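You operate a simulated robot arm through the tools that you are given. There is no shell and no other tool.

Carry out the task below with a simulated two-armed robot. There is one attempt and no reset: what you move stays moved.

## Task
Fetch the white-lid jar, tip the cup's toffees into it and close it.
Fine: jar from the jar shelf on to the bench top; cup back in its spot; nothing spilt; leave the other jar. Set down upright: what you pick out, steel cup.

It is judged by the outcome, as a careful person would: the job done as asked, and still so three seconds after it is handed in. It fails if anything else is knocked over, pushed out of place, dropped, spilled or broken. A push-on lid holds only when it is set on centred and level and pressed home; a screw cap is set on level and turned clockwise until tight.

## Robot
Two 7-joint arms with fingered hands on one trunk that stands fixed in place. Base frame: the origin is at the foot of the trunk, x ahead of it, y to its left, z up; the work surface is at about z = 800. Lengths are in mm, angles in rad, forces in N, time in s.
The left shoulder is at [32, 181, 1324], the right one opposite. With the tool pointing down near the work surface each hand reaches from about 100 to 720 mm from the base axis, measured 20 degrees to its own side. Payload 3.8 kg a hand.
The tool frame of a hand sits at the grasp point between the pads (the TCP): z along the fingers, y along the line on which they close. The tips reach 30 mm beyond it. The gripper opens to 104 mm; its body begins 35 mm behind the TCP. The gripper is a hand of 4 fingers: y runs from the thumb to the fingers, the wrist lies at [-17, -104, -178] in the tool frame, and closing takes about 1.5 s.
Orientation is that of the tool frame in the base frame, as [roll, pitch, yaw] about the fixed x, y, z axes, in that order (R = Rz(yaw) Ry(pitch) Rx(roll)). With the fingers straight down and the wrist toward the robot, the tool's x, y and z point along [0, 1, 0], [1, 0, 0] and [0, 0, -1] of the base frame.

## Interface
- The arms move only by the tool apply_moves. It takes "left_motion", "right_motion" or both (then of equal length, played together; a hand with none holds still); each is a list of rows, each a list of 6 numbers: the shift along the tool's x, y, z in units of 400 mm (1.0 is 400 mm), then the turn, a rotation vector about the tool's x, y, z in units of 180 degrees (1.0 is 180 degrees). In form: [[tx, ty, tz, rx, ry, rz], ...]. A call has 1 to 20 rows; each row is the pose to reach, as a shift and turn from the pose commanded when the call began, along the tool's axes at that moment. "left_hand" and "right_hand" are, for a hand that has rows, the gripper command, from -1 (shut) to 1 (fully open), values between in proportion, set as the call begins (left out, the last holds). A call with a number of a shift or a turn outside -1 to 1 is refused whole. A row lasts 0.2 s, in which the tool goes at most 50 mm and 0.15 rad; a call with a longer step from one row to the next is refused whole, and so is a gripper value outside its range. A pose out of reach is approached as far as the arm can. The call stops where the force on the tool passes 40 N (or 10 N more than at its start, if that is more) or the arm is blocked; 0.2 s more then pass. Each finger travels about 72 mm/s and halts on what it meets, pressing with about 25 N; the grip force reading is that of the motor and also rises with nothing between the fingers. The clock runs only during rows and for 0.2 s after the last one: add rows that repeat a pose to give the fingers time. It gives the time, the measured TCP pose, the force on the tool (base axes), the opening and the grip force at its end, in the units of the frame above (readings bear some noise), with the torque about the TCP (base axes, N m) and any sound that the robot's microphone picked up.
- Cameras (640 x 400 px; columns grow to the right, rows downward): "scene" is now at [93.4, -56.9, 1517.3]; the picture's right is [-0.62, -0.79, 0.00], its down [-0.35, 0.27, -0.90] and it looks along [0.71, -0.55, -0.44] (base axes); focal length 266 px, centre (320, 200). "left" rides on the left gripper at [-66, -90, -126] in its tool frame; the picture's right is [-0.78, -0.30, 0.56], its down [0.57, -0.70, 0.42] and it looks along [0.27, 0.65, 0.71] (tool axes); focal length 275 px, centre (320, 200). "right" rides on the right gripper at [66, -90, -126] in its tool frame; the picture's right is [-0.78, 0.30, -0.56], its down [-0.57, -0.70, 0.42] and it looks along [-0.26, 0.65, 0.71] (tool axes); focal length 275 px, centre (320, 200). There is no depth. A picture from a camera that has moved, and an enlarged one, comes with that camera's place and axes in the base frame and with its lens.
- grab_frame(camera): a new picture of that camera. It takes no simulated time.
- move_column(by): moves the trunk up (or, below 0, down) by that many mm; the arms and the scene camera ride with it, the base frame stays. It gives what a move gives, with no picture.
- curl_fingers(index, middle, ring, thumb_bend, thumb_turn, hand): sets how far each is bent, from 0 (flat) to 1 (curled in); at 0.3 the hand is open as for a grip, at 0.7 the pads meet at the TCP. One left out holds its place. A second passes; each finger stops where it meets its share of the squeeze, and holds until it gets a number again. A gripper value or a shape takes the hand back. It gives what a move gives, with no picture; readings hold the bend of each and the force on the fingers (four entries, about 0 where the hand has none), thumb and palm. thumb_turn goes from beside the hand (0) to across from the fingers (1), as for a grip.
- hand_shape(shape, hand): the hand has 4 fingers and takes this shape, open, in about a second: jaw (thumb against the fingers, like two jaws); tri (thumb and two fingers); tip (a fingertip pinch); poke (one finger out to press); point (the index stretched); flat (the hand flat); cup (the hand cupped); fist (a fist). The gripper value then closes the fingers along that shape, each until it touches; the sizes above hold for jaw. It gives what a move gives, with no picture.
- pan_tilt(pan, tilt): turns the head with the scene camera to pan (to the left, within 1.501 rad either way) and tilt (down, from -0.506 to 1.204), counted from straight ahead of the robot (the tilt from the chest, where the trunk bows). It gives what a move gives.
- inspect(camera, box): a new picture of the part [left, top, right, bottom] of that camera's present view, enlarged. It takes no simulated time.
- job_done(): hands the job in; it is judged then, once.

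Places have to be worked out from the pictures, the camera data and where the tool is seen. Open the grippers and draw the arms clear of the work before you hand the job in, unless the task says otherwise.

The tools are called after "Request:" by a JSON object that holds its "api" and its "payload". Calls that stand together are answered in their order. apply_moves: Moves the arms, as the interface text tells. Its arguments: {"type":"object","properties":{"left_motion":{"type":"array","items":{"type":"array","items":{"type":"number"}}},"left_hand":{"type":"number"},"right_motion":{"type":"array","items":{"type":"array","items":{"type":"number"}}},"right_hand":{"type":"number"}},"required":[]} The other tools are called the same way: move_column (by) moves the trunk up or down; hand_shape (shape, hand) gives the hand a shape; curl_fingers (index, middle, ring, thumb_bend, thumb_turn, hand) moves the fingers one by one; pan_tilt (pan, tilt) turns the head that bears the scene camera; grab_frame (camera) takes a picture; inspect (camera, box) takes an enlarged picture of a part of a camera's view; job_done () hands the job in.

At the start:

```text
time: 0.0
left_tcp_pos: [426.9, -64.6, 1358.1]
left_ee_rot: [-3.141, -0.001, 1.572]
left_contact_force: [-1.1, -0.3, -0.7]
left_ft_torque: [-0.02, 0.0, -0.02]
left_grip_width: 103.5
left_gripper_force: 0.1
left_shape: jaw
left_bend: [0.3, 0.3, 0.3, 0.3, 0.97]
left_finger forces: [0.1, 0.1, 0.0, 0.0, 0.1, 0.1]
right_tcp_pos: [424.0, -445.7, 1348.0]
right_ee_rot: [-3.141, 0.0, 1.571]
right_contact_force: [-0.1, -0.4, 0.0]
right_ft_torque: [-0.02, -0.02, -0.01]
right_grip_width: 103.8
right_gripper_force: 0.0
right_shape: jaw
right_bend: [0.3, 0.3, 0.3, 0.3, 0.97]
right_finger forces: [0.1, 0.1, 0.0, 0.0, 0.0, 0.0]
trunk travel left (down, up): [-475.0, 281.0]
head pan, tilt (commanded): [-0.665, 0.457]
```

scene: 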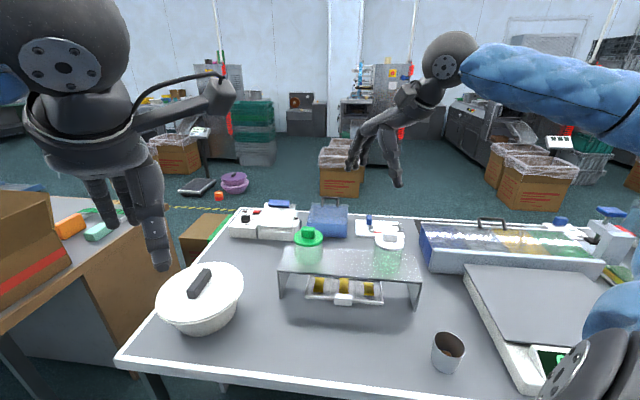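
right: 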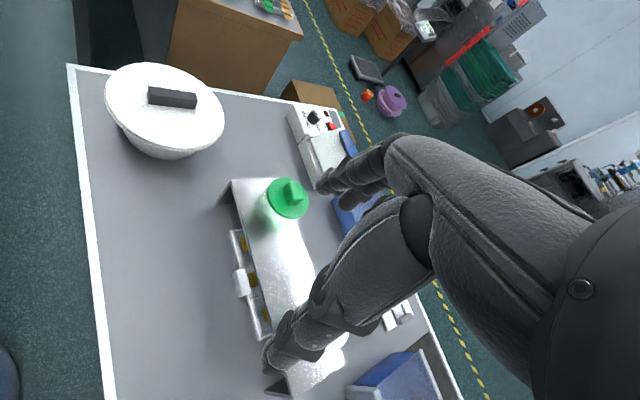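
left: 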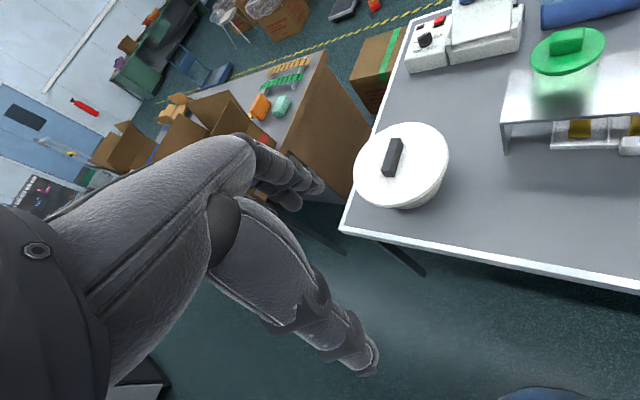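

I'll look closer at the shelf with the two jars, the cup and the bench before moving anything.

Request:
{"api": "inspect", "payload": {"camera": "scene", "box": [260, 200, 460, 325]}}

Request:
{"api": "inspect", "payload": {"camera": "scene", "box": [380, 280, 540, 380]}}

Request:
{"api": "inspect", "payload": {"camera": "right", "box": [200, 150, 440, 400]}}

```text
3.20 times, centred on (360, 262) of scene
camera zoom: at [93.4, -56.9, 1517.3], right [-0.62, -0.79, 0.0], down [-0.35, 0.27, -0.9], along [0.71, -0.55, -0.44], focal length 851 px, centre (192, 0)
```

zoom: 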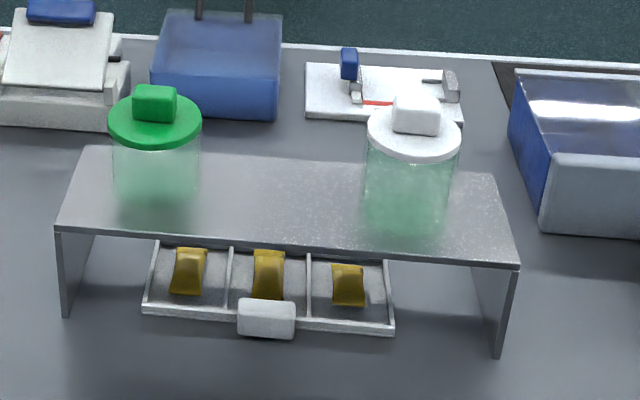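

```text
4.00 times, centred on (460, 330) of scene
camera zoom: at [93.4, -56.9, 1517.3], right [-0.62, -0.79, 0.0], down [-0.35, 0.27, -0.9], along [0.71, -0.55, -0.44], focal length 1063 px, centre (-240, -320)
```

zoom: 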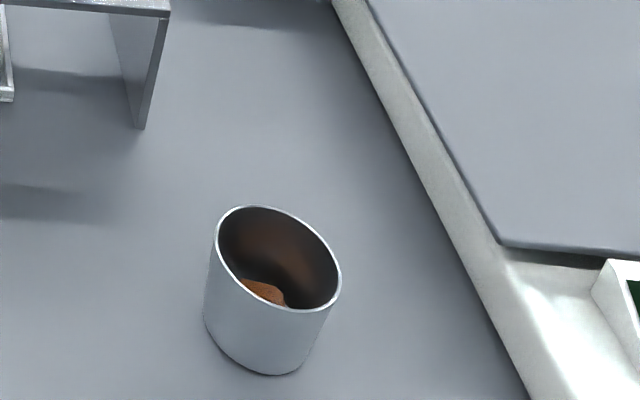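

```text
1.60 times, centred on (320, 275) of right
camera zoom: at [333.2, -379.9, 1472.9], right [0.3, -0.78, 0.56], down [-0.7, -0.57, -0.42], along [0.65, -0.26, -0.71], focal length 440 px, centre (320, 80)
```

zoom: 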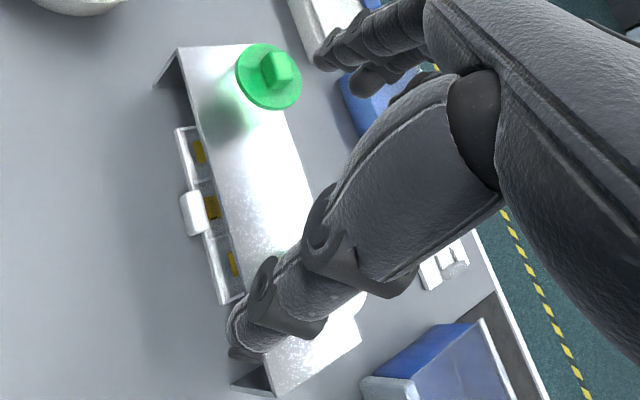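

The jars stand on a small shelf (top at z ≈ 926). White-lid jar is near [491, -645], the cup near [240, -607] on the bench, and the bench is turned about 45° to the robot. I first turn the right hand in free air to a side-grip orientation (tool x up, pointing forward and 30° down), and look around.

Request:
{"api": "apply_moves", "payload": {"right_motion": [[0, 0, 0, -0.01886, 0.01448, 0.03267], [0, 0, 0, -0.03773, 0.02895, 0.06534], [0, 0, 0, -0.05659, 0.04343, 0.09801], [0, 0, 0, -0.07545, 0.0579, 0.13068], [0, 0, 0, -0.09431, 0.07238, 0.16334], [0, 0, 0, -0.11318, 0.08685, 0.19601], [0, 0, 0, -0.13204, 0.10133, 0.22868], [0, 0, 0, -0.1509, 0.1158, 0.26135], [0, 0, 0, -0.16976, 0.13028, 0.29402], [0, 0, 0, -0.18863, 0.14475, 0.32669], [0, 0, 0, -0.20749, 0.15923, 0.35936], [0, 0, 0, -0.22635, 0.1737, 0.39203], [0, 0, 0, -0.24521, 0.18818, 0.42469], [0, 0, 0, -0.26408, 0.20265, 0.45736], [0, 0, 0, -0.28294, 0.21713, 0.49003], [0, 0, 0, -0.3018, 0.2316, 0.5227]], "right_hand": 1.0}}

Request:
{"api": "grab_frame", "payload": {"camera": "scene"}}

Request:
{"api": "grab_frame", "payload": {"camera": "right"}}

```text
time: 3.4
left_tcp_pos: [427.0, -61.0, 1357.7]
left_ee_rot: [-3.14, 0.001, 1.571]
left_contact_force: [0.0, -0.1, 0.6]
left_ft_torque: [0.0, 0.0, -0.04]
left_grip_width: 103.5
left_gripper_force: 0.0
left_shape: jaw
left_bend: [0.3, 0.3, 0.3, 0.3, 0.97]
left_finger forces: [0.0, 0.0, 0.0, 0.0, 0.1, 0.0]
right_tcp_pos: [430.2, -431.7, 1341.9]
right_ee_rot: [-3.065, -1.039, -0.293]
right_contact_force: [-0.3, -2.1, -0.8]
right_ft_torque: [-0.02, -0.07, 0.06]
right_grip_width: 103.8
right_gripper_force: 0.0
right_shape: jaw
right_bend: [0.3, 0.3, 0.3, 0.3, 0.97]
right_finger forces: [0.1, 0.0, 0.0, 0.0, 0.1, 0.0]
trunk travel left (down, up): [-475.0, 281.0]
head pan, tilt (commanded): [-0.665, 0.457]
```

```text
taken
camera scene: at [94.2, -55.4, 1517.3], right [-0.62, -0.79, 0.0], down [-0.35, 0.27, -0.9], along [0.71, -0.55, -0.44], focal length 266 px, centre (320, 200)
```

scene: 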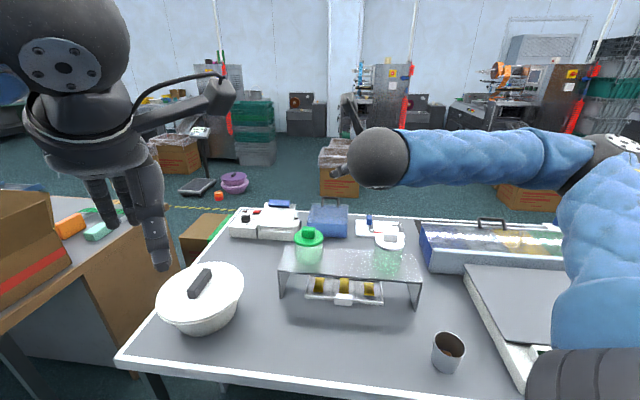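

```text
taken
camera right: at [376.6, -331.4, 1464.4], right [-0.91, -0.08, -0.4], down [0.24, 0.69, -0.68], along [0.33, -0.72, -0.61], focal length 275 px, centre (320, 200)
```

right: 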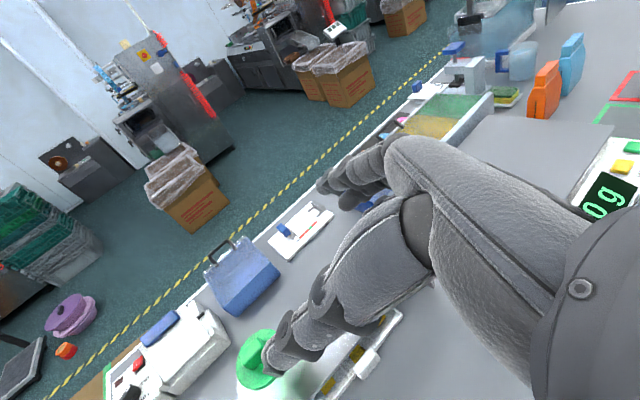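

The orientation was reached. Now I zoom in on the white jar and the cup again, without the hand in the way.

Request:
{"api": "inspect", "payload": {"camera": "scene", "box": [350, 210, 430, 320]}}

Request:
{"api": "inspect", "payload": {"camera": "right", "box": [220, 180, 460, 400]}}

```text
3.64 times, centred on (390, 265) of scene
camera zoom: at [94.2, -55.4, 1517.3], right [-0.62, -0.79, 0.0], down [-0.35, 0.27, -0.9], along [0.71, -0.55, -0.44], focal length 967 px, centre (66, -36)
```

zoom: 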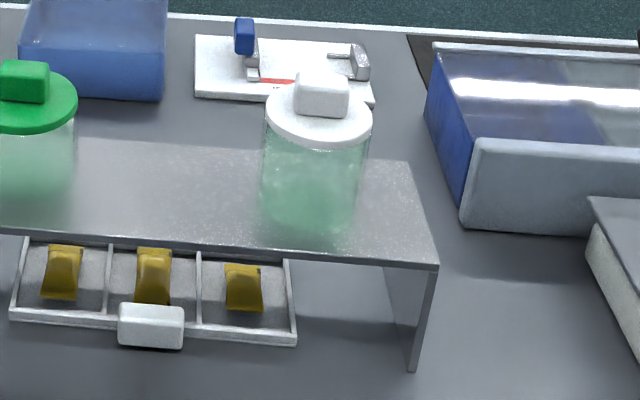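

```text
1.82 times, centred on (340, 290) of right
camera zoom: at [376.6, -331.4, 1464.4], right [-0.91, -0.08, -0.4], down [0.24, 0.69, -0.68], along [0.33, -0.72, -0.61], focal length 500 px, centre (284, 36)
```

zoom: 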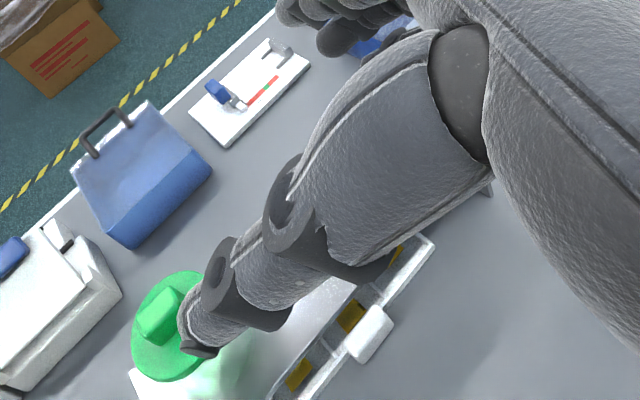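

I move the right hand back and down to a viewing spot from which its camera should see the white jar left of the fingers.

Request:
{"api": "apply_moves", "payload": {"right_motion": [[-0.066, 0.0465, 0.0095, 0, 0, 0], [-0.132, 0.093, 0.019, 0, 0, 0], [-0.198, 0.1395, 0.0285, 0, 0, 0], [-0.264, 0.186, 0.038, 0, 0, 0], [-0.33, 0.2325, 0.0475, 0, 0, 0], [-0.397, 0.279, 0.057, 0, 0, 0], [-0.463, 0.3255, 0.0665, 0, 0, 0], [-0.529, 0.372, 0.076, 0, 0, 0], [-0.595, 0.4185, 0.0855, 0, 0, 0], [-0.661, 0.465, 0.095, 0, 0, 0], [-0.661, 0.465, 0.095, 0, 0, 0], [-0.661, 0.465, 0.095, 0, 0, 0]]}}

Request:
{"api": "grab_frame", "payload": {"camera": "right"}}

Request:
{"api": "grab_frame", "payload": {"camera": "scene"}}

```text
time: 6.0
left_tcp_pos: [426.3, -63.9, 1357.3]
left_ee_rot: [-3.141, -0.001, 1.572]
left_contact_force: [-0.5, 0.5, 0.8]
left_ft_torque: [-0.01, 0.02, 0.0]
left_grip_width: 103.5
left_gripper_force: 0.1
left_shape: jaw
left_bend: [0.3, 0.3, 0.3, 0.3, 0.97]
left_finger forces: [0.1, 0.0, 0.1, 0.0, 0.0, 0.1]
right_tcp_pos: [278.7, -599.5, 1097.8]
right_ee_rot: [-3.14, -1.045, -0.263]
right_contact_force: [0.0, 0.3, -0.5]
right_ft_torque: [0.0, 0.03, 0.02]
right_grip_width: 103.9
right_gripper_force: 0.0
right_shape: jaw
right_bend: [0.3, 0.3, 0.3, 0.3, 0.97]
right_finger forces: [0.1, 0.0, 0.0, 0.0, 0.0, 0.0]
right hand out of reach, approached as far as the arm can: row 3, 4, 5, 6, 7
trunk travel left (down, up): [-475.0, 281.0]
head pan, tilt (commanded): [-0.665, 0.457]
```

```text
taken
camera right: at [228.7, -493.7, 1217.8], right [-0.92, -0.06, -0.39], down [0.26, 0.66, -0.71], along [0.3, -0.75, -0.59], focal length 275 px, centre (320, 200)
```

right: 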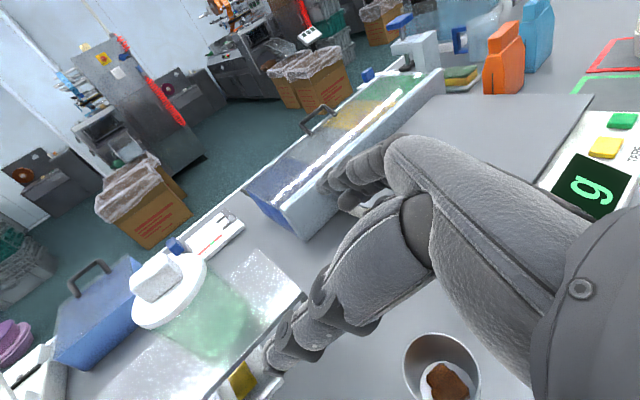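

```text
taken
camera scene: at [92.9, -57.1, 1517.4], right [-0.62, -0.79, 0.0], down [-0.35, 0.27, -0.9], along [0.71, -0.55, -0.44], focal length 266 px, centre (320, 200)
```

scene: 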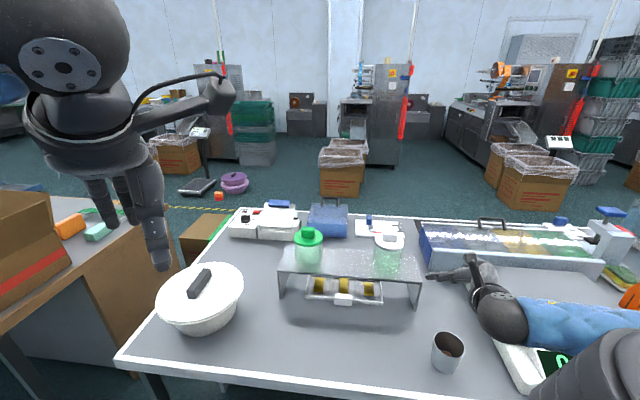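

The right camera now sees the white jar clearly, and the cup with toffees too. I zoom in to measure both.

Request:
{"api": "inspect", "payload": {"camera": "right", "box": [110, 230, 310, 400]}}

Request:
{"api": "inspect", "payload": {"camera": "right", "box": [380, 310, 520, 400]}}

Request:
{"api": "inspect", "payload": {"camera": "scene", "box": [410, 240, 560, 390]}}

```text
2.35 times, centred on (210, 315) of right
camera zoom: at [228.7, -493.7, 1217.8], right [-0.92, -0.06, -0.39], down [0.26, 0.66, -0.71], along [0.3, -0.75, -0.59], focal length 648 px, centre (579, -71)
```

zoom: 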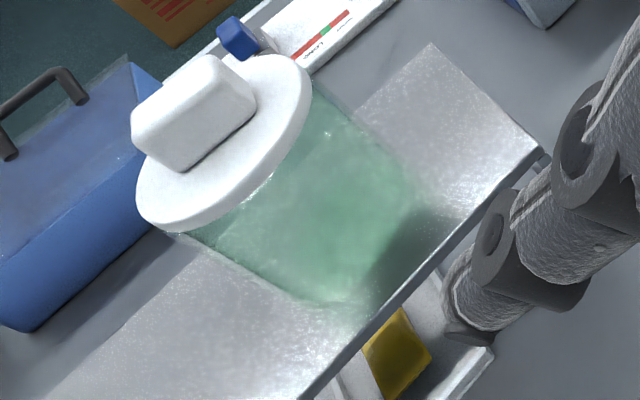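

```text
4.44 times, centred on (450, 355) of right
camera zoom: at [228.7, -493.7, 1217.8], right [-0.92, -0.06, -0.39], down [0.26, 0.66, -0.71], along [0.3, -0.75, -0.59], focal length 1224 px, centre (-258, -489)
```

zoom: 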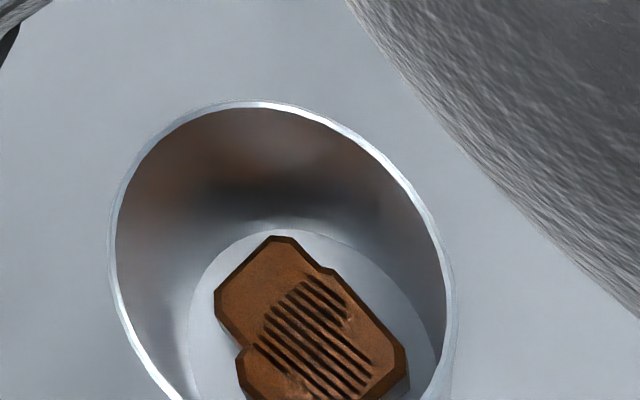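

```text
2.67 times, centred on (485, 315) of scene
camera zoom: at [92.9, -57.1, 1517.4], right [-0.62, -0.79, 0.0], down [-0.35, 0.27, -0.9], along [0.71, -0.55, -0.44], focal length 709 px, centre (-120, -107)
```

zoom: 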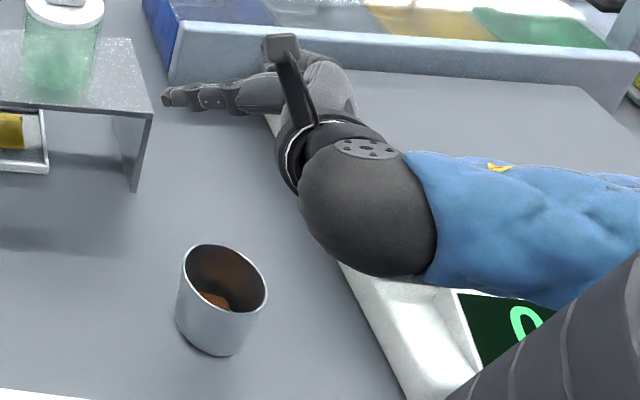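

Triangulating both views puts the jar axis near (507, -655), lid top at about z 1036, body about 88 mm wide. The lid has a bar-shaped knob. I move to a pre-grasp pose 140 mm short of the jar with a 20° tilt.

Request:
{"api": "apply_moves", "payload": {"right_motion": [[-0.0093, -0.0037, 0.0715, 0, 0.0139, 0], [-0.0185, -0.0074, 0.1429, 0, 0.0278, 0], [-0.0278, -0.0111, 0.2144, 0, 0.0417, 0], [-0.037, -0.0148, 0.2858, 0, 0.0556, 0], [-0.037, -0.0148, 0.2858, 0, 0.0556, 0], [-0.037, -0.0148, 0.2858, 0, 0.0556, 0]]}}

Request:
{"api": "grab_frame", "payload": {"camera": "right"}}

Request:
{"api": "inspect", "payload": {"camera": "scene", "box": [330, 200, 530, 325]}}

```text
time: 7.4
left_tcp_pos: [425.6, -65.0, 1358.3]
left_ee_rot: [3.141, 0.0, 1.571]
left_contact_force: [0.1, 0.8, 0.3]
left_ft_torque: [-0.02, -0.02, 0.0]
left_grip_width: 103.6
left_gripper_force: 0.2
left_shape: jaw
left_bend: [0.3, 0.3, 0.3, 0.3, 0.97]
left_finger forces: [0.1, 0.0, 0.0, 0.1, 0.0, 0.1]
right_tcp_pos: [332.7, -642.6, 1088.4]
right_ee_rot: [-3.139, -1.223, -0.263]
right_contact_force: [0.9, -0.5, 0.1]
right_ft_torque: [0.01, 0.02, 0.0]
right_grip_width: 103.7
right_gripper_force: 0.1
right_shape: jaw
right_bend: [0.3, 0.3, 0.3, 0.3, 0.97]
right_finger forces: [0.1, 0.0, 0.0, 0.0, 0.1, 0.0]
right hand out of reach, approached as far as the arm can: row 2, 3, 4, 5, 6
trunk travel left (down, up): [-475.0, 281.0]
head pan, tilt (commanded): [-0.665, 0.457]
```

```text
taken
camera right: at [264.1, -531.6, 1193.7], right [-0.84, -0.08, -0.54], down [0.38, 0.63, -0.68], along [0.39, -0.78, -0.49], focal length 275 px, centre (320, 200)
```

right: 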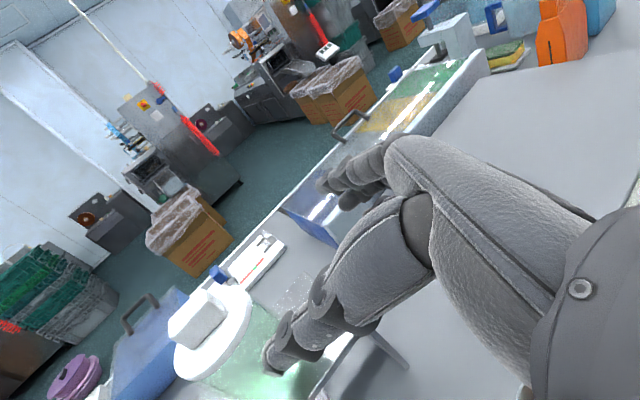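

```text
3.20 times, centred on (430, 262) of scene
camera zoom: at [93.4, -57.0, 1517.3], right [-0.62, -0.79, 0.0], down [-0.35, 0.27, -0.9], along [0.71, -0.55, -0.44], focal length 851 px, centre (-32, 0)
```

zoom: 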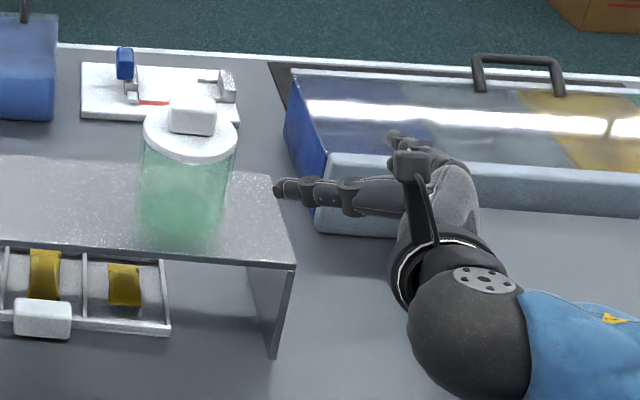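

The arm stopped short of the commanded place (joint limits with the elbow far out to the right). I turn the head right to see how the arm is folded.

Request:
{"api": "pan_tilt", "payload": {"pan": -1.2, "tilt": 0.6}}

Request:
{"api": "grab_frame", "payload": {"camera": "scene"}}

```text
time: 8.4
left_tcp_pos: [426.5, -63.3, 1358.1]
left_ee_rot: [3.141, 0.0, 1.57]
left_contact_force: [-0.7, -1.0, -0.1]
left_ft_torque: [0.0, 0.03, -0.01]
left_grip_width: 103.6
left_gripper_force: 0.1
left_shape: jaw
left_bend: [0.3, 0.3, 0.3, 0.3, 0.97]
left_finger forces: [0.0, 0.0, 0.0, 0.1, 0.0, 0.0]
right_tcp_pos: [333.5, -642.6, 1088.7]
right_ee_rot: [-3.139, -1.221, -0.263]
right_contact_force: [-0.3, -0.5, -0.2]
right_ft_torque: [-0.01, -0.01, 0.0]
right_grip_width: 104.1
right_gripper_force: 0.1
right_shape: jaw
right_bend: [0.3, 0.3, 0.3, 0.3, 0.97]
right_finger forces: [0.0, 0.1, 0.2, 0.0, 0.0, 0.1]
trunk travel left (down, up): [-475.0, 281.0]
head pan, tilt (commanded): [-1.201, 0.6]
```

```text
taken
camera scene: at [53.2, -82.7, 1504.5], right [-0.93, -0.36, 0.0], down [-0.2, 0.53, -0.83], along [0.3, -0.77, -0.56], focal length 266 px, centre (320, 200)
```

scene: 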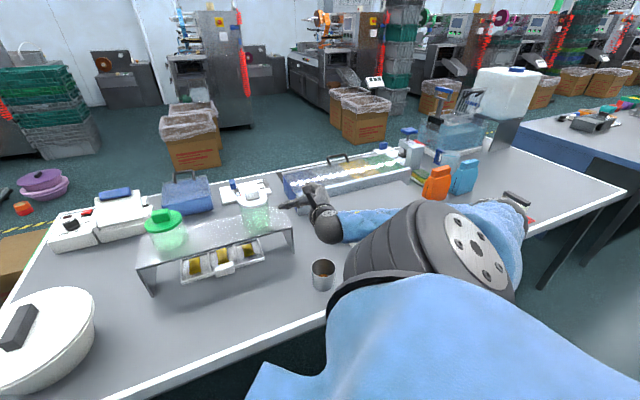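

The elbow is out to the right and the arm is strongly folded. I test a more stretched-out place (above and nearer the jar, well clear) to see whether this orientation is reachable there.

Request:
{"api": "apply_moves", "payload": {"right_motion": [[0.0745, -0.0142, 0.0294, 0, 0, 0], [0.149, -0.0285, 0.0588, 0, 0, 0], [0.2236, -0.0427, 0.0882, 0, 0, 0], [0.2982, -0.057, 0.1176, 0, 0, 0], [0.3727, -0.0712, 0.147, 0, 0, 0], [0.3727, -0.0712, 0.147, 0, 0, 0], [0.3727, -0.0712, 0.147, 0, 0, 0]]}}

Request:
{"api": "grab_frame", "payload": {"camera": "scene"}}

```text
time: 10.0
left_tcp_pos: [427.1, -61.6, 1358.5]
left_ee_rot: [3.14, 0.001, 1.571]
left_contact_force: [0.4, -0.2, 0.4]
left_ft_torque: [0.0, -0.02, -0.03]
left_grip_width: 103.6
left_gripper_force: 0.1
left_shape: jaw
left_bend: [0.3, 0.3, 0.3, 0.3, 0.97]
left_finger forces: [0.1, 0.0, 0.1, 0.1, 0.1, 0.0]
right_tcp_pos: [442.6, -645.0, 1207.7]
right_ee_rot: [3.139, -1.223, -0.26]
right_contact_force: [0.0, 1.3, -0.4]
right_ft_torque: [-0.05, -0.03, 0.0]
right_grip_width: 103.8
right_gripper_force: 0.0
right_shape: jaw
right_bend: [0.3, 0.3, 0.3, 0.3, 0.97]
right_finger forces: [0.0, 0.1, 0.0, 0.1, 0.0, 0.0]
trunk travel left (down, up): [-475.0, 281.0]
head pan, tilt (commanded): [-1.201, 0.6]
```

```text
taken
camera scene: at [53.4, -82.5, 1504.5], right [-0.93, -0.36, 0.0], down [-0.2, 0.53, -0.82], along [0.3, -0.77, -0.57], focal length 266 px, centre (320, 200)
```

scene: 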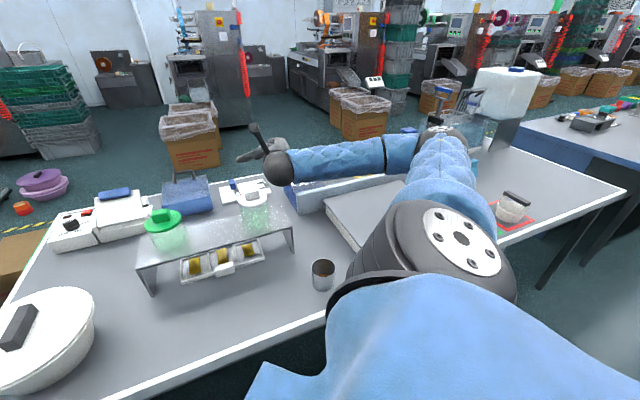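

It reached this one, and the picture shows the forearm pointing straight ahead with the wrist bent right. I turn the hand heading to straight forward (less wrist bend) and come down to a pre-grasp spot in front of the jar.

Request:
{"api": "apply_moves", "payload": {"right_motion": [[-0.0793, 0.0127, -0.001, 0.013, 0, -0.0048], [-0.1586, 0.0254, -0.0021, 0.0261, 0, -0.0095], [-0.2379, 0.0381, -0.0031, 0.0391, 0, -0.0143], [-0.3171, 0.0508, -0.0041, 0.0522, 0, -0.019], [-0.3964, 0.0635, -0.0052, 0.0652, 0, -0.0238], [-0.4757, 0.0762, -0.0062, 0.0783, 0, -0.0285], [-0.4757, 0.0762, -0.0062, 0.0783, 0, -0.0285], [-0.4757, 0.0762, -0.0062, 0.0783, 0, -0.0285]]}}

Request:
{"api": "grab_frame", "payload": {"camera": "right"}}

Request:
{"api": "grab_frame", "payload": {"camera": "scene"}}

```text
time: 11.8
left_tcp_pos: [424.7, -62.7, 1359.2]
left_ee_rot: [3.141, 0.0, 1.57]
left_contact_force: [0.0, 0.6, -0.2]
left_ft_torque: [0.02, -0.01, 0.01]
left_grip_width: 103.4
left_gripper_force: 0.1
left_shape: jaw
left_bend: [0.3, 0.3, 0.3, 0.3, 0.97]
left_finger forces: [0.0, 0.1, 0.1, 0.1, 0.0, 0.1]
right_tcp_pos: [355.8, -663.1, 1037.4]
right_ee_rot: [3.127, -1.21, -0.001]
right_contact_force: [-0.4, 0.8, 0.1]
right_ft_torque: [-0.01, 0.03, 0.04]
right_grip_width: 103.8
right_gripper_force: 0.0
right_shape: jaw
right_bend: [0.3, 0.3, 0.3, 0.3, 0.97]
right_finger forces: [0.0, 0.0, 0.0, 0.1, 0.0, 0.0]
right hand out of reach, approached as far as the arm can: row 4, 5, 6, 7
trunk travel left (down, up): [-475.0, 281.0]
head pan, tilt (commanded): [-1.201, 0.6]
```

```text
taken
camera right: at [262.8, -571.7, 1142.0], right [-0.8, -0.29, -0.53], down [0.21, 0.7, -0.69], along [0.56, -0.66, -0.5], focal length 275 px, centre (320, 200)
```

right: 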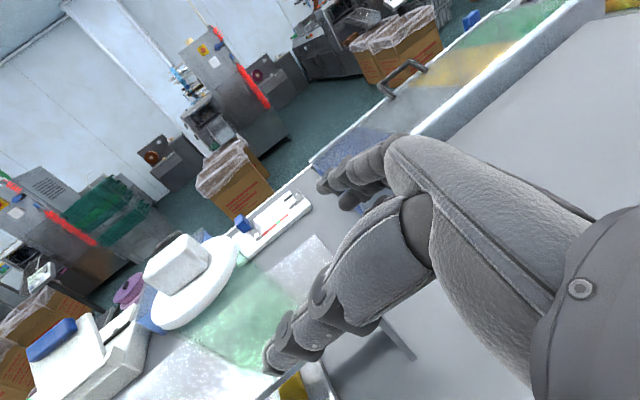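

```text
taken
camera scene: at [52.7, -83.0, 1504.5], right [-0.93, -0.36, 0.0], down [-0.2, 0.53, -0.82], along [0.3, -0.77, -0.57], focal length 266 px, centre (320, 200)
```

scene: 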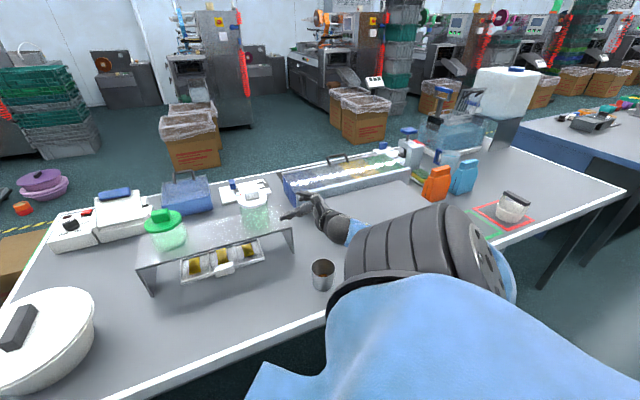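

Nearly at the pre-grasp. I zoom into the right camera to re-measure the jar relative to the hand.

Request:
{"api": "inspect", "payload": {"camera": "right", "box": [120, 210, 360, 400]}}

Request:
{"api": "inspect", "payload": {"camera": "scene", "box": [200, 170, 360, 300]}}

```text
2.11 times, centred on (240, 305) of right
camera zoom: at [262.8, -571.7, 1142.0], right [-0.8, -0.29, -0.53], down [0.21, 0.7, -0.69], along [0.56, -0.66, -0.5], focal length 580 px, centre (488, -21)
```

zoom: 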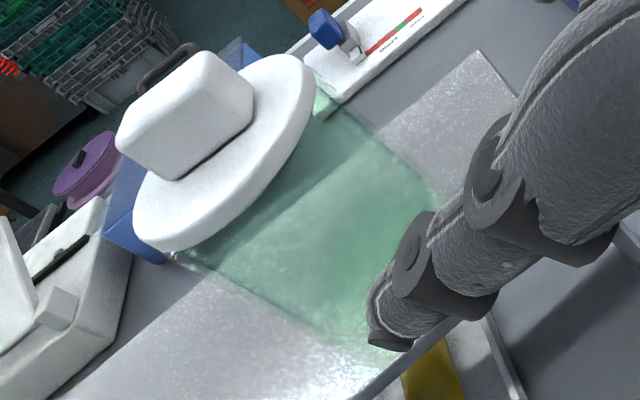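

```text
3.08 times, centred on (280, 235) of scene
camera zoom: at [52.7, -83.0, 1504.5], right [-0.93, -0.36, 0.0], down [-0.2, 0.53, -0.82], along [0.3, -0.77, -0.57], focal length 818 px, centre (443, 92)
```

zoom: 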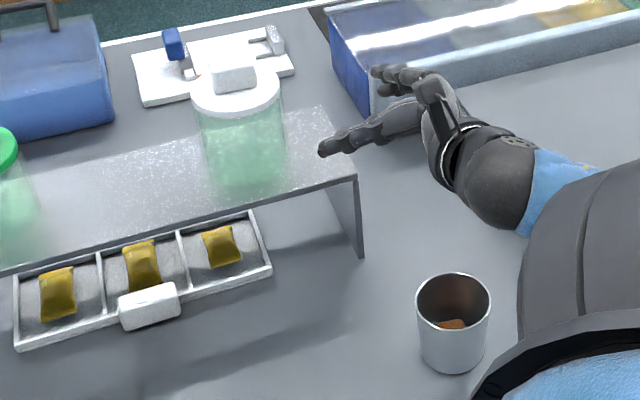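

Three views agree: jar axis ≈ (508, -655), lid top ≈ 1029, body 926–1020. I open the fingers a bit wider for clearance, then advance toward the jar, staying high, and look again.

Request:
{"api": "curl_fingers", "payload": {"hand": "right", "index": 0.2, "middle": 0.2, "ring": 0.2, "thumb_bend": 0.2}}

Request:
{"api": "apply_moves", "payload": {"right_motion": [[-0.002, -0.005, 0.0566, 0, 0, 0], [-0.004, -0.01, 0.1132, 0, 0, 0], [-0.006, -0.015, 0.1698, 0, 0, 0], [-0.008, -0.02, 0.2264, 0, 0, 0], [-0.008, -0.02, 0.2264, 0, 0, 0], [-0.008, -0.02, 0.2264, 0, 0, 0], [-0.008, -0.02, 0.2264, 0, 0, 0]]}}

Request:
{"api": "grab_frame", "payload": {"camera": "right"}}

Request:
{"api": "inspect", "payload": {"camera": "scene", "box": [200, 170, 360, 270]}}

```text
time: 12.8
left_tcp_pos: [425.7, -64.1, 1358.2]
left_ee_rot: [3.141, 0.003, 1.571]
left_contact_force: [-0.4, 0.3, 0.9]
left_ft_torque: [0.0, 0.02, -0.01]
left_grip_width: 103.7
left_gripper_force: 0.0
left_shape: jaw
left_bend: [0.3, 0.3, 0.3, 0.3, 0.97]
left_finger forces: [0.0, 0.0, 0.1, 0.0, 0.0, 0.1]
right_tcp_pos: [355.7, -663.6, 1036.3]
right_ee_rot: [3.132, -1.209, -0.006]
right_contact_force: [0.0, 0.4, 1.7]
right_ft_torque: [0.03, -0.04, 0.01]
right_grip_width: 126.1
right_gripper_force: 0.1
right_shape: fingers
right_bend: [0.2, 0.2, 0.2, 0.2, 0.97]
right_finger forces: [0.0, 0.0, 0.0, 0.0, 0.0, 0.1]
trunk travel left (down, up): [-475.0, 281.0]
head pan, tilt (commanded): [-1.201, 0.6]
```

```text
time: 14.4
left_tcp_pos: [425.4, -63.5, 1358.8]
left_ee_rot: [-3.141, 0.0, 1.572]
left_contact_force: [0.0, 0.1, 0.6]
left_ft_torque: [0.02, 0.03, -0.01]
left_grip_width: 103.6
left_gripper_force: 0.1
left_shape: jaw
left_bend: [0.3, 0.3, 0.3, 0.3, 0.97]
left_finger forces: [0.1, 0.0, 0.0, 0.0, 0.0, 0.0]
right_tcp_pos: [416.0, -683.4, 1032.9]
right_ee_rot: [-3.141, -1.222, 0.002]
right_contact_force: [0.3, -0.1, -0.5]
right_ft_torque: [-0.01, 0.01, 0.0]
right_grip_width: 126.5
right_gripper_force: 0.1
right_shape: fingers
right_bend: [0.2, 0.2, 0.2, 0.2, 0.97]
right_finger forces: [0.1, 0.0, 0.1, 0.0, 0.1, 0.0]
right hand out of reach, approached as far as the arm can: row 1, 2, 3, 4, 5, 6, 7
trunk travel left (down, up): [-475.0, 281.0]
head pan, tilt (commanded): [-1.201, 0.6]
```

```text
taken
camera right: at [320.2, -594.8, 1137.5], right [-0.79, -0.3, -0.54], down [0.2, 0.7, -0.68], along [0.58, -0.65, -0.49], focal length 275 px, centre (320, 200)
```

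right: 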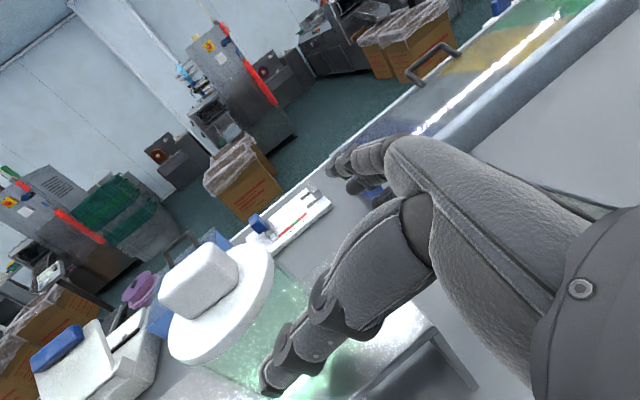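

```text
4.00 times, centred on (280, 220) of scene
camera zoom: at [53.0, -82.6, 1504.5], right [-0.93, -0.36, 0.0], down [-0.2, 0.53, -0.82], along [0.3, -0.77, -0.57], focal length 1063 px, centre (480, 120)
```

zoom: 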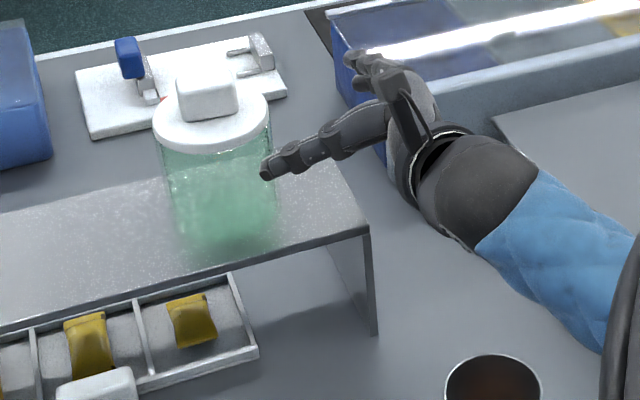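

The arm again can't get low and left enough: forearm roll is at its limit with the elbow held out. I back off up into free air and over-supinate the hand there, to make the arm drop its elbow.

Request:
{"api": "apply_moves", "payload": {"right_motion": [[0.1, 0, -0.045, 0, 0, 0], [0.2, -0.05, -0.09, 0, 0, 0], [0.3, -0.13, -0.135, 0, 0, 0], [0.38, -0.21, -0.17, 0, 0, 0], [0.45, -0.29, -0.2, 0, 0, 0], [0.503, -0.375, -0.2257, 0, 0, 0], [0.503, -0.375, -0.2257, 0, 0.0209, 0.0358], [0.503, -0.375, -0.2257, 0, 0.0418, 0.0715], [0.503, -0.375, -0.2257, 0, 0.0627, 0.1073], [0.503, -0.375, -0.2257, 0, 0.0836, 0.143], [0.503, -0.375, -0.2257, 0, 0.1045, 0.1788], [0.503, -0.375, -0.2257, 0, 0.1254, 0.2145], [0.503, -0.375, -0.2257, 0, 0.1463, 0.2503], [0.503, -0.375, -0.2257, 0, 0.1672, 0.286], [0.503, -0.375, -0.2257, 0, 0.1672, 0.286], [0.503, -0.375, -0.2257, 0, 0.1672, 0.286]]}}

Request:
{"api": "grab_frame", "payload": {"camera": "scene"}}

```text
refused: row 3 steps farther than a row can; nothing moved
```

```text
taken
camera scene: at [53.0, -82.6, 1504.5], right [-0.93, -0.36, 0.0], down [-0.2, 0.53, -0.82], along [0.3, -0.77, -0.57], focal length 266 px, centre (320, 200)
```

scene: 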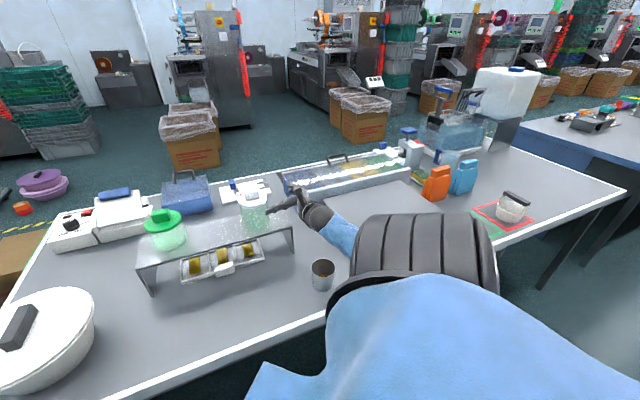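

A step was too long; I resend it with smaller steps.

Request:
{"api": "apply_moves", "payload": {"right_motion": [[0.1, 0, -0.045, 0, 0, 0], [0.18, -0.05, -0.08, 0, 0, 0], [0.26, -0.12, -0.115, 0, 0, 0], [0.33, -0.19, -0.145, 0, 0, 0], [0.39, -0.26, -0.175, 0, 0, 0], [0.45, -0.32, -0.2, 0, 0, 0], [0.503, -0.375, -0.2257, 0, 0, 0], [0.503, -0.375, -0.2257, 0, 0.0209, 0.0358], [0.503, -0.375, -0.2257, 0, 0.0418, 0.0715], [0.503, -0.375, -0.2257, 0, 0.0627, 0.1073], [0.503, -0.375, -0.2257, 0, 0.0836, 0.143], [0.503, -0.375, -0.2257, 0, 0.1045, 0.1788], [0.503, -0.375, -0.2257, 0, 0.1254, 0.2145], [0.503, -0.375, -0.2257, 0, 0.1463, 0.2503], [0.503, -0.375, -0.2257, 0, 0.1672, 0.286], [0.503, -0.375, -0.2257, 0, 0.1672, 0.286], [0.503, -0.375, -0.2257, 0, 0.1672, 0.286]]}}

Request:
{"api": "grab_frame", "payload": {"camera": "scene"}}

```text
time: 18.0
left_tcp_pos: [425.9, -62.5, 1358.3]
left_ee_rot: [3.141, -0.001, 1.57]
left_contact_force: [0.2, -0.1, 0.2]
left_ft_torque: [0.01, 0.03, 0.03]
left_grip_width: 103.9
left_gripper_force: 0.0
left_shape: jaw
left_bend: [0.3, 0.3, 0.3, 0.3, 0.97]
left_finger forces: [0.0, 0.0, 0.0, 0.0, 0.0, 0.1]
right_tcp_pos: [385.4, -533.6, 1225.6]
right_ee_rot: [-1.429, -0.676, -1.874]
right_contact_force: [-0.3, -0.7, -0.4]
right_ft_torque: [-0.01, 0.0, 0.01]
right_grip_width: 126.2
right_gripper_force: 0.1
right_shape: fingers
right_bend: [0.2, 0.2, 0.2, 0.2, 0.97]
right_finger forces: [0.0, 0.0, 0.1, 0.1, 0.0, 0.0]
right hand out of reach, approached as far as the arm can: row 14, 15, 16, 17
trunk travel left (down, up): [-475.0, 281.0]
head pan, tilt (commanded): [-1.201, 0.6]
```

```text
taken
camera scene: at [52.9, -82.5, 1504.5], right [-0.93, -0.36, 0.0], down [-0.2, 0.53, -0.83], along [0.3, -0.77, -0.56], focal length 266 px, centre (320, 200)
```

scene: 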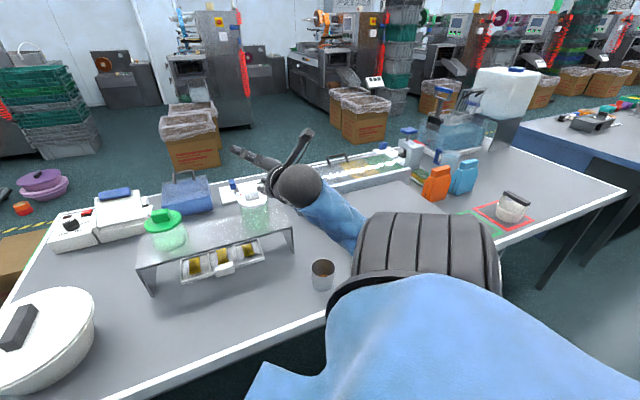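

The elbow has dropped now. From here I roll the hand back to index-side-up and go down to the pre-grasp spot in front of the jar.

Request:
{"api": "apply_moves", "payload": {"right_motion": [[-0.0088, 0.0591, -0.0029, -0.0001, -0.0167, -0.0285], [-0.0177, 0.1183, -0.0059, -0.0002, -0.0333, -0.057], [-0.0265, 0.1774, -0.0088, -0.0003, -0.05, -0.0856], [-0.0353, 0.2365, -0.0117, -0.0004, -0.0666, -0.1141], [-0.0442, 0.2957, -0.0147, -0.0005, -0.0833, -0.1426], [-0.053, 0.3548, -0.0176, -0.0007, -0.1, -0.1711], [-0.0618, 0.4139, -0.0205, -0.0008, -0.1166, -0.1996], [-0.0706, 0.473, -0.0234, -0.0009, -0.1333, -0.2282], [-0.0795, 0.5322, -0.0264, -0.001, -0.1499, -0.2567], [-0.0883, 0.5913, -0.0293, -0.0011, -0.1666, -0.2852], [-0.0883, 0.5913, -0.0293, -0.0011, -0.1666, -0.2852], [-0.0883, 0.5913, -0.0293, -0.0011, -0.1666, -0.2852]]}}

Request:
{"api": "grab_frame", "payload": {"camera": "scene"}}

Request:
{"api": "grab_frame", "payload": {"camera": "right"}}

```text
time: 20.6
left_tcp_pos: [426.2, -63.4, 1358.5]
left_ee_rot: [3.141, -0.001, 1.572]
left_contact_force: [0.4, 0.0, -0.6]
left_ft_torque: [-0.01, 0.01, 0.03]
left_grip_width: 103.9
left_gripper_force: 0.1
left_shape: jaw
left_bend: [0.3, 0.3, 0.3, 0.3, 0.97]
left_finger forces: [0.0, 0.0, 0.1, 0.0, 0.0, 0.0]
right_tcp_pos: [369.2, -656.9, 1025.2]
right_ee_rot: [-3.128, -1.221, -0.015]
right_contact_force: [-0.2, 0.4, -1.0]
right_ft_torque: [-0.02, -0.04, -0.03]
right_grip_width: 126.2
right_gripper_force: 0.0
right_shape: fingers
right_bend: [0.2, 0.2, 0.2, 0.2, 0.97]
right_finger forces: [0.0, 0.1, 0.0, 0.0, 0.0, 0.0]
right hand out of reach, approached as far as the arm can: row 10, 11, 12
trunk travel left (down, up): [-475.0, 281.0]
head pan, tilt (commanded): [-1.201, 0.6]
```

```text
taken
camera scene: at [53.1, -82.8, 1504.5], right [-0.93, -0.36, 0.0], down [-0.2, 0.53, -0.82], along [0.3, -0.77, -0.57], focal length 266 px, centre (320, 200)
```

scene: 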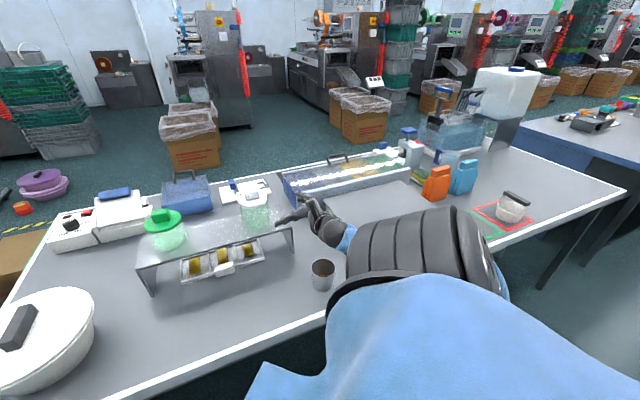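

```text
taken
camera right: at [273.4, -566.6, 1129.8], right [-0.79, -0.29, -0.54], down [0.2, 0.7, -0.68], along [0.58, -0.65, -0.5], focal length 275 px, centre (320, 200)
```

right: 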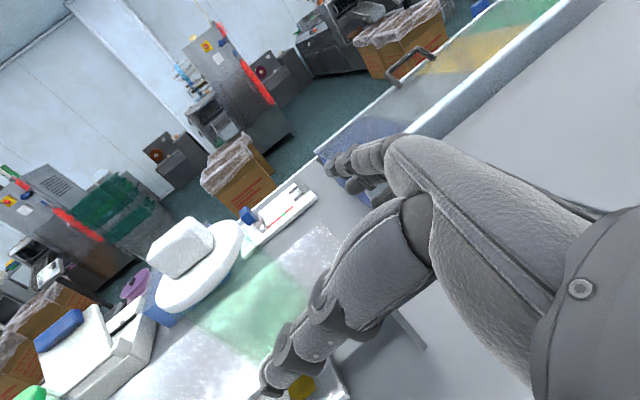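

The arm is still at its limit there (hand-up bend). Lowering the trunk should make the forearm more level, so I raise the right hand 200 mm, then lower the trunk 200 mm.

Request:
{"api": "apply_moves", "payload": {"right_motion": [[0.094, 0, -0.034, 0, 0, 0], [0.188, 0, -0.068, 0, 0, 0], [0.282, 0, -0.103, 0, 0, 0], [0.376, 0, -0.137, 0, 0, 0], [0.47, 0, -0.171, 0, 0, 0], [0.47, 0, -0.171, 0, 0, 0]]}}

Request:
{"api": "move_column", "payload": {"by": -200}}

Request:
{"api": "grab_frame", "payload": {"camera": "scene"}}

Request:
{"api": "grab_frame", "payload": {"camera": "right"}}

```text
time: 22.0
left_tcp_pos: [425.7, -61.9, 1357.8]
left_ee_rot: [-3.141, 0.001, 1.571]
left_contact_force: [0.1, -1.2, -0.2]
left_ft_torque: [-0.02, 0.01, 0.05]
left_grip_width: 103.5
left_gripper_force: 0.2
left_shape: jaw
left_bend: [0.3, 0.3, 0.3, 0.3, 0.97]
left_finger forces: [0.0, 0.0, 0.0, 0.0, 0.0, 0.1]
right_tcp_pos: [368.0, -655.5, 1225.1]
right_ee_rot: [-3.137, -1.223, -0.008]
right_contact_force: [0.7, 0.1, 0.4]
right_ft_torque: [-0.01, 0.0, 0.0]
right_grip_width: 126.3
right_gripper_force: 0.0
right_shape: fingers
right_bend: [0.2, 0.2, 0.2, 0.2, 0.97]
right_finger forces: [0.1, 0.0, 0.1, 0.0, 0.0, 0.1]
trunk travel left (down, up): [-475.0, 281.0]
head pan, tilt (commanded): [-1.201, 0.6]
```

```text
time: 24.1
left_tcp_pos: [425.5, -63.1, 1159.6]
left_ee_rot: [3.14, -0.001, 1.572]
left_contact_force: [0.9, 1.1, -0.1]
left_ft_torque: [0.02, 0.0, 0.0]
left_grip_width: 103.5
left_gripper_force: 0.0
left_shape: jaw
left_bend: [0.3, 0.3, 0.3, 0.3, 0.97]
left_finger forces: [0.0, 0.1, 0.0, 0.1, 0.1, 0.0]
right_tcp_pos: [367.3, -658.0, 1025.5]
right_ee_rot: [-3.137, -1.222, -0.008]
right_contact_force: [0.0, -0.4, -0.3]
right_ft_torque: [-0.01, -0.01, 0.01]
right_grip_width: 126.4
right_gripper_force: 0.0
right_shape: fingers
right_bend: [0.2, 0.2, 0.2, 0.2, 0.97]
right_finger forces: [0.1, 0.0, 0.0, 0.1, 0.0, 0.0]
trunk travel left (down, up): [-275.0, 481.0]
head pan, tilt (commanded): [-1.201, 0.6]
```

```text
taken
camera scene: at [110.3, -82.6, 1302.4], right [-0.93, -0.36, 0.0], down [-0.2, 0.53, -0.83], along [0.3, -0.77, -0.56], focal length 266 px, centre (320, 200)
```

scene: 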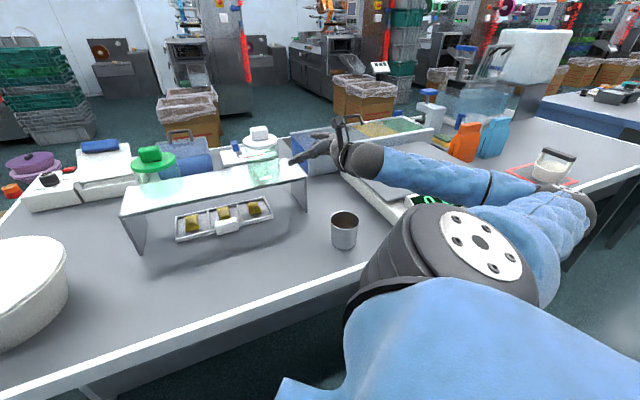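

```text
taken
camera right: at [272.1, -567.0, 1131.2], right [-0.79, -0.29, -0.54], down [0.21, 0.7, -0.68], along [0.58, -0.65, -0.49], focal length 275 px, centre (320, 200)
```

right: 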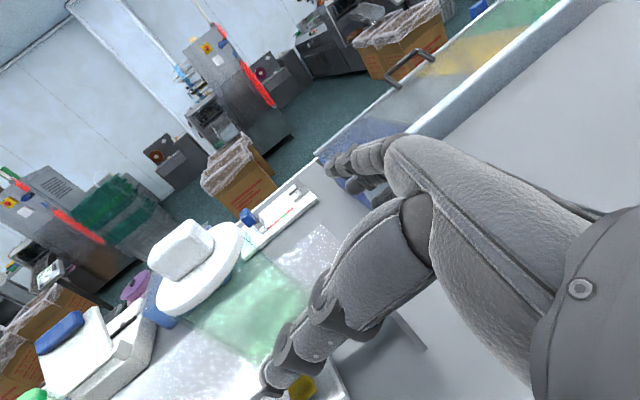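

Now the forearm is level with the elbow back to the right – a much easier posture. I advance toward the jar: to (440, -655, 1003).

Request:
{"api": "apply_moves", "payload": {"right_motion": [[0.002, -0.002, 0.048, 0, 0, 0], [0.004, -0.004, 0.096, 0, 0, 0], [0.006, -0.006, 0.145, 0, 0, 0], [0.0075, -0.0075, 0.19, 0, 0, 0], [0.0075, -0.0075, 0.19, 0, 0, 0], [0.0075, -0.0075, 0.19, 0, 0, 0]]}}

Request:
{"api": "grab_frame", "payload": {"camera": "right"}}

Request:
{"api": "inspect", "payload": {"camera": "scene", "box": [200, 100, 400, 225]}}

```text
time: 25.5
left_tcp_pos: [426.7, -63.6, 1158.3]
left_ee_rot: [-3.141, 0.001, 1.571]
left_contact_force: [0.1, -0.3, 0.9]
left_ft_torque: [0.03, 0.01, -0.02]
left_grip_width: 103.5
left_gripper_force: 0.1
left_shape: jaw
left_bend: [0.3, 0.3, 0.3, 0.3, 0.97]
left_finger forces: [0.0, 0.0, 0.0, 0.0, 0.1, 0.0]
right_tcp_pos: [439.6, -654.6, 1002.5]
right_ee_rot: [-3.137, -1.221, -0.008]
right_contact_force: [-0.1, 0.6, -0.3]
right_ft_torque: [-0.04, 0.04, -0.01]
right_grip_width: 126.5
right_gripper_force: 0.1
right_shape: fingers
right_bend: [0.2, 0.2, 0.2, 0.2, 0.97]
right_finger forces: [0.0, 0.0, 0.0, 0.0, 0.0, 0.1]
trunk travel left (down, up): [-275.0, 481.0]
head pan, tilt (commanded): [-1.201, 0.6]
```

```text
taken
camera right: at [344.6, -564.4, 1107.7], right [-0.79, -0.29, -0.54], down [0.21, 0.7, -0.68], along [0.58, -0.65, -0.49], focal length 275 px, centre (320, 200)
```

right: 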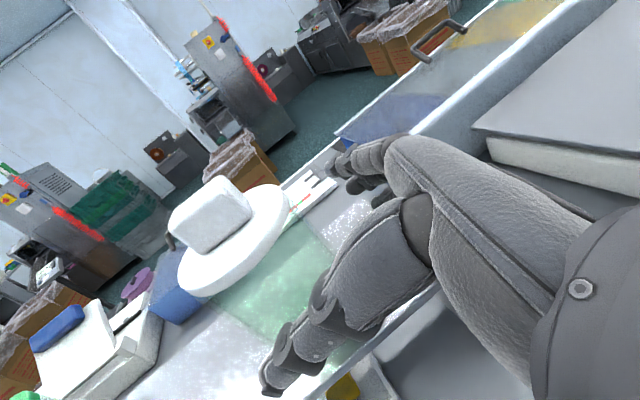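

```text
3.20 times, centred on (300, 162) of scene
camera zoom: at [110.9, -82.7, 1302.2], right [-0.93, -0.36, 0.0], down [-0.2, 0.53, -0.82], along [0.3, -0.77, -0.57], focal length 851 px, centre (384, 320)
```

zoom: 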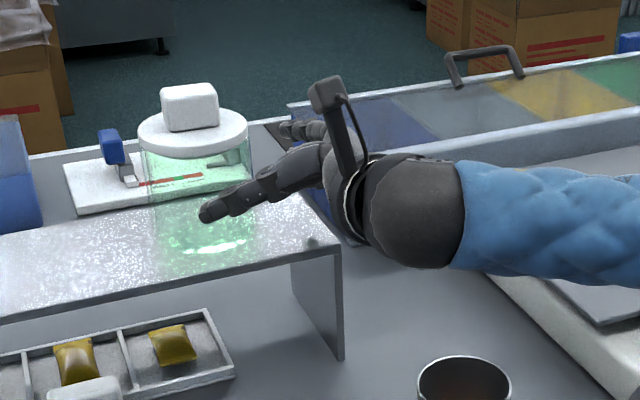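

Reached cleanly; the views still agree on the jar axis at about (508, -655). I slide in along the tool axis in two stages, watching for contact.

Request:
{"api": "apply_moves", "payload": {"right_motion": [[0, 0, 0.035, 0, 0, 0], [0, 0, 0.07, 0, 0, 0], [0, 0, 0.1, 0, 0, 0], [0, 0, 0.1, 0, 0, 0]]}}

Request:
{"api": "grab_frame", "payload": {"camera": "right"}}

Request:
{"api": "inspect", "payload": {"camera": "scene", "box": [200, 100, 400, 225]}}

```text
time: 26.5
left_tcp_pos: [424.5, -63.7, 1158.0]
left_ee_rot: [-3.141, 0.0, 1.572]
left_contact_force: [-0.1, 0.1, 0.0]
left_ft_torque: [-0.02, 0.0, 0.03]
left_grip_width: 103.7
left_gripper_force: 0.1
left_shape: jaw
left_bend: [0.3, 0.3, 0.3, 0.3, 0.97]
left_finger forces: [0.1, 0.0, 0.1, 0.0, 0.1, 0.0]
right_tcp_pos: [479.5, -654.5, 988.3]
right_ee_rot: [-3.134, -1.221, -0.011]
right_contact_force: [-0.6, -0.5, 0.5]
right_ft_torque: [0.01, -0.02, 0.0]
right_grip_width: 126.6
right_gripper_force: 0.0
right_shape: fingers
right_bend: [0.2, 0.2, 0.2, 0.2, 0.97]
right_finger forces: [0.0, 0.0, 0.0, 0.0, 0.1, 0.0]
trunk travel left (down, up): [-275.0, 481.0]
head pan, tilt (commanded): [-1.201, 0.6]
```

```text
taken
camera right: at [383.1, -564.6, 1093.5], right [-0.79, -0.29, -0.54], down [0.21, 0.7, -0.68], along [0.58, -0.65, -0.49], focal length 275 px, centre (320, 200)
```

right: 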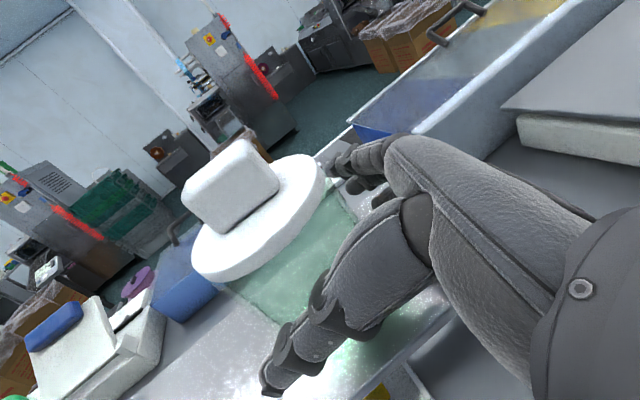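

```text
3.20 times, centred on (300, 162) of scene
camera zoom: at [110.5, -82.6, 1302.3], right [-0.93, -0.36, 0.0], down [-0.2, 0.53, -0.83], along [0.3, -0.77, -0.56], focal length 851 px, centre (384, 320)
```

zoom: 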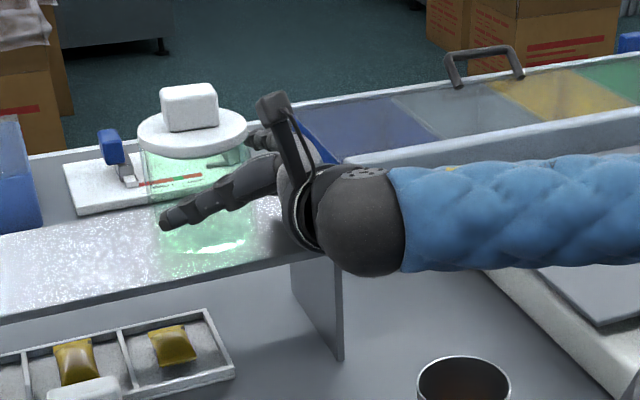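

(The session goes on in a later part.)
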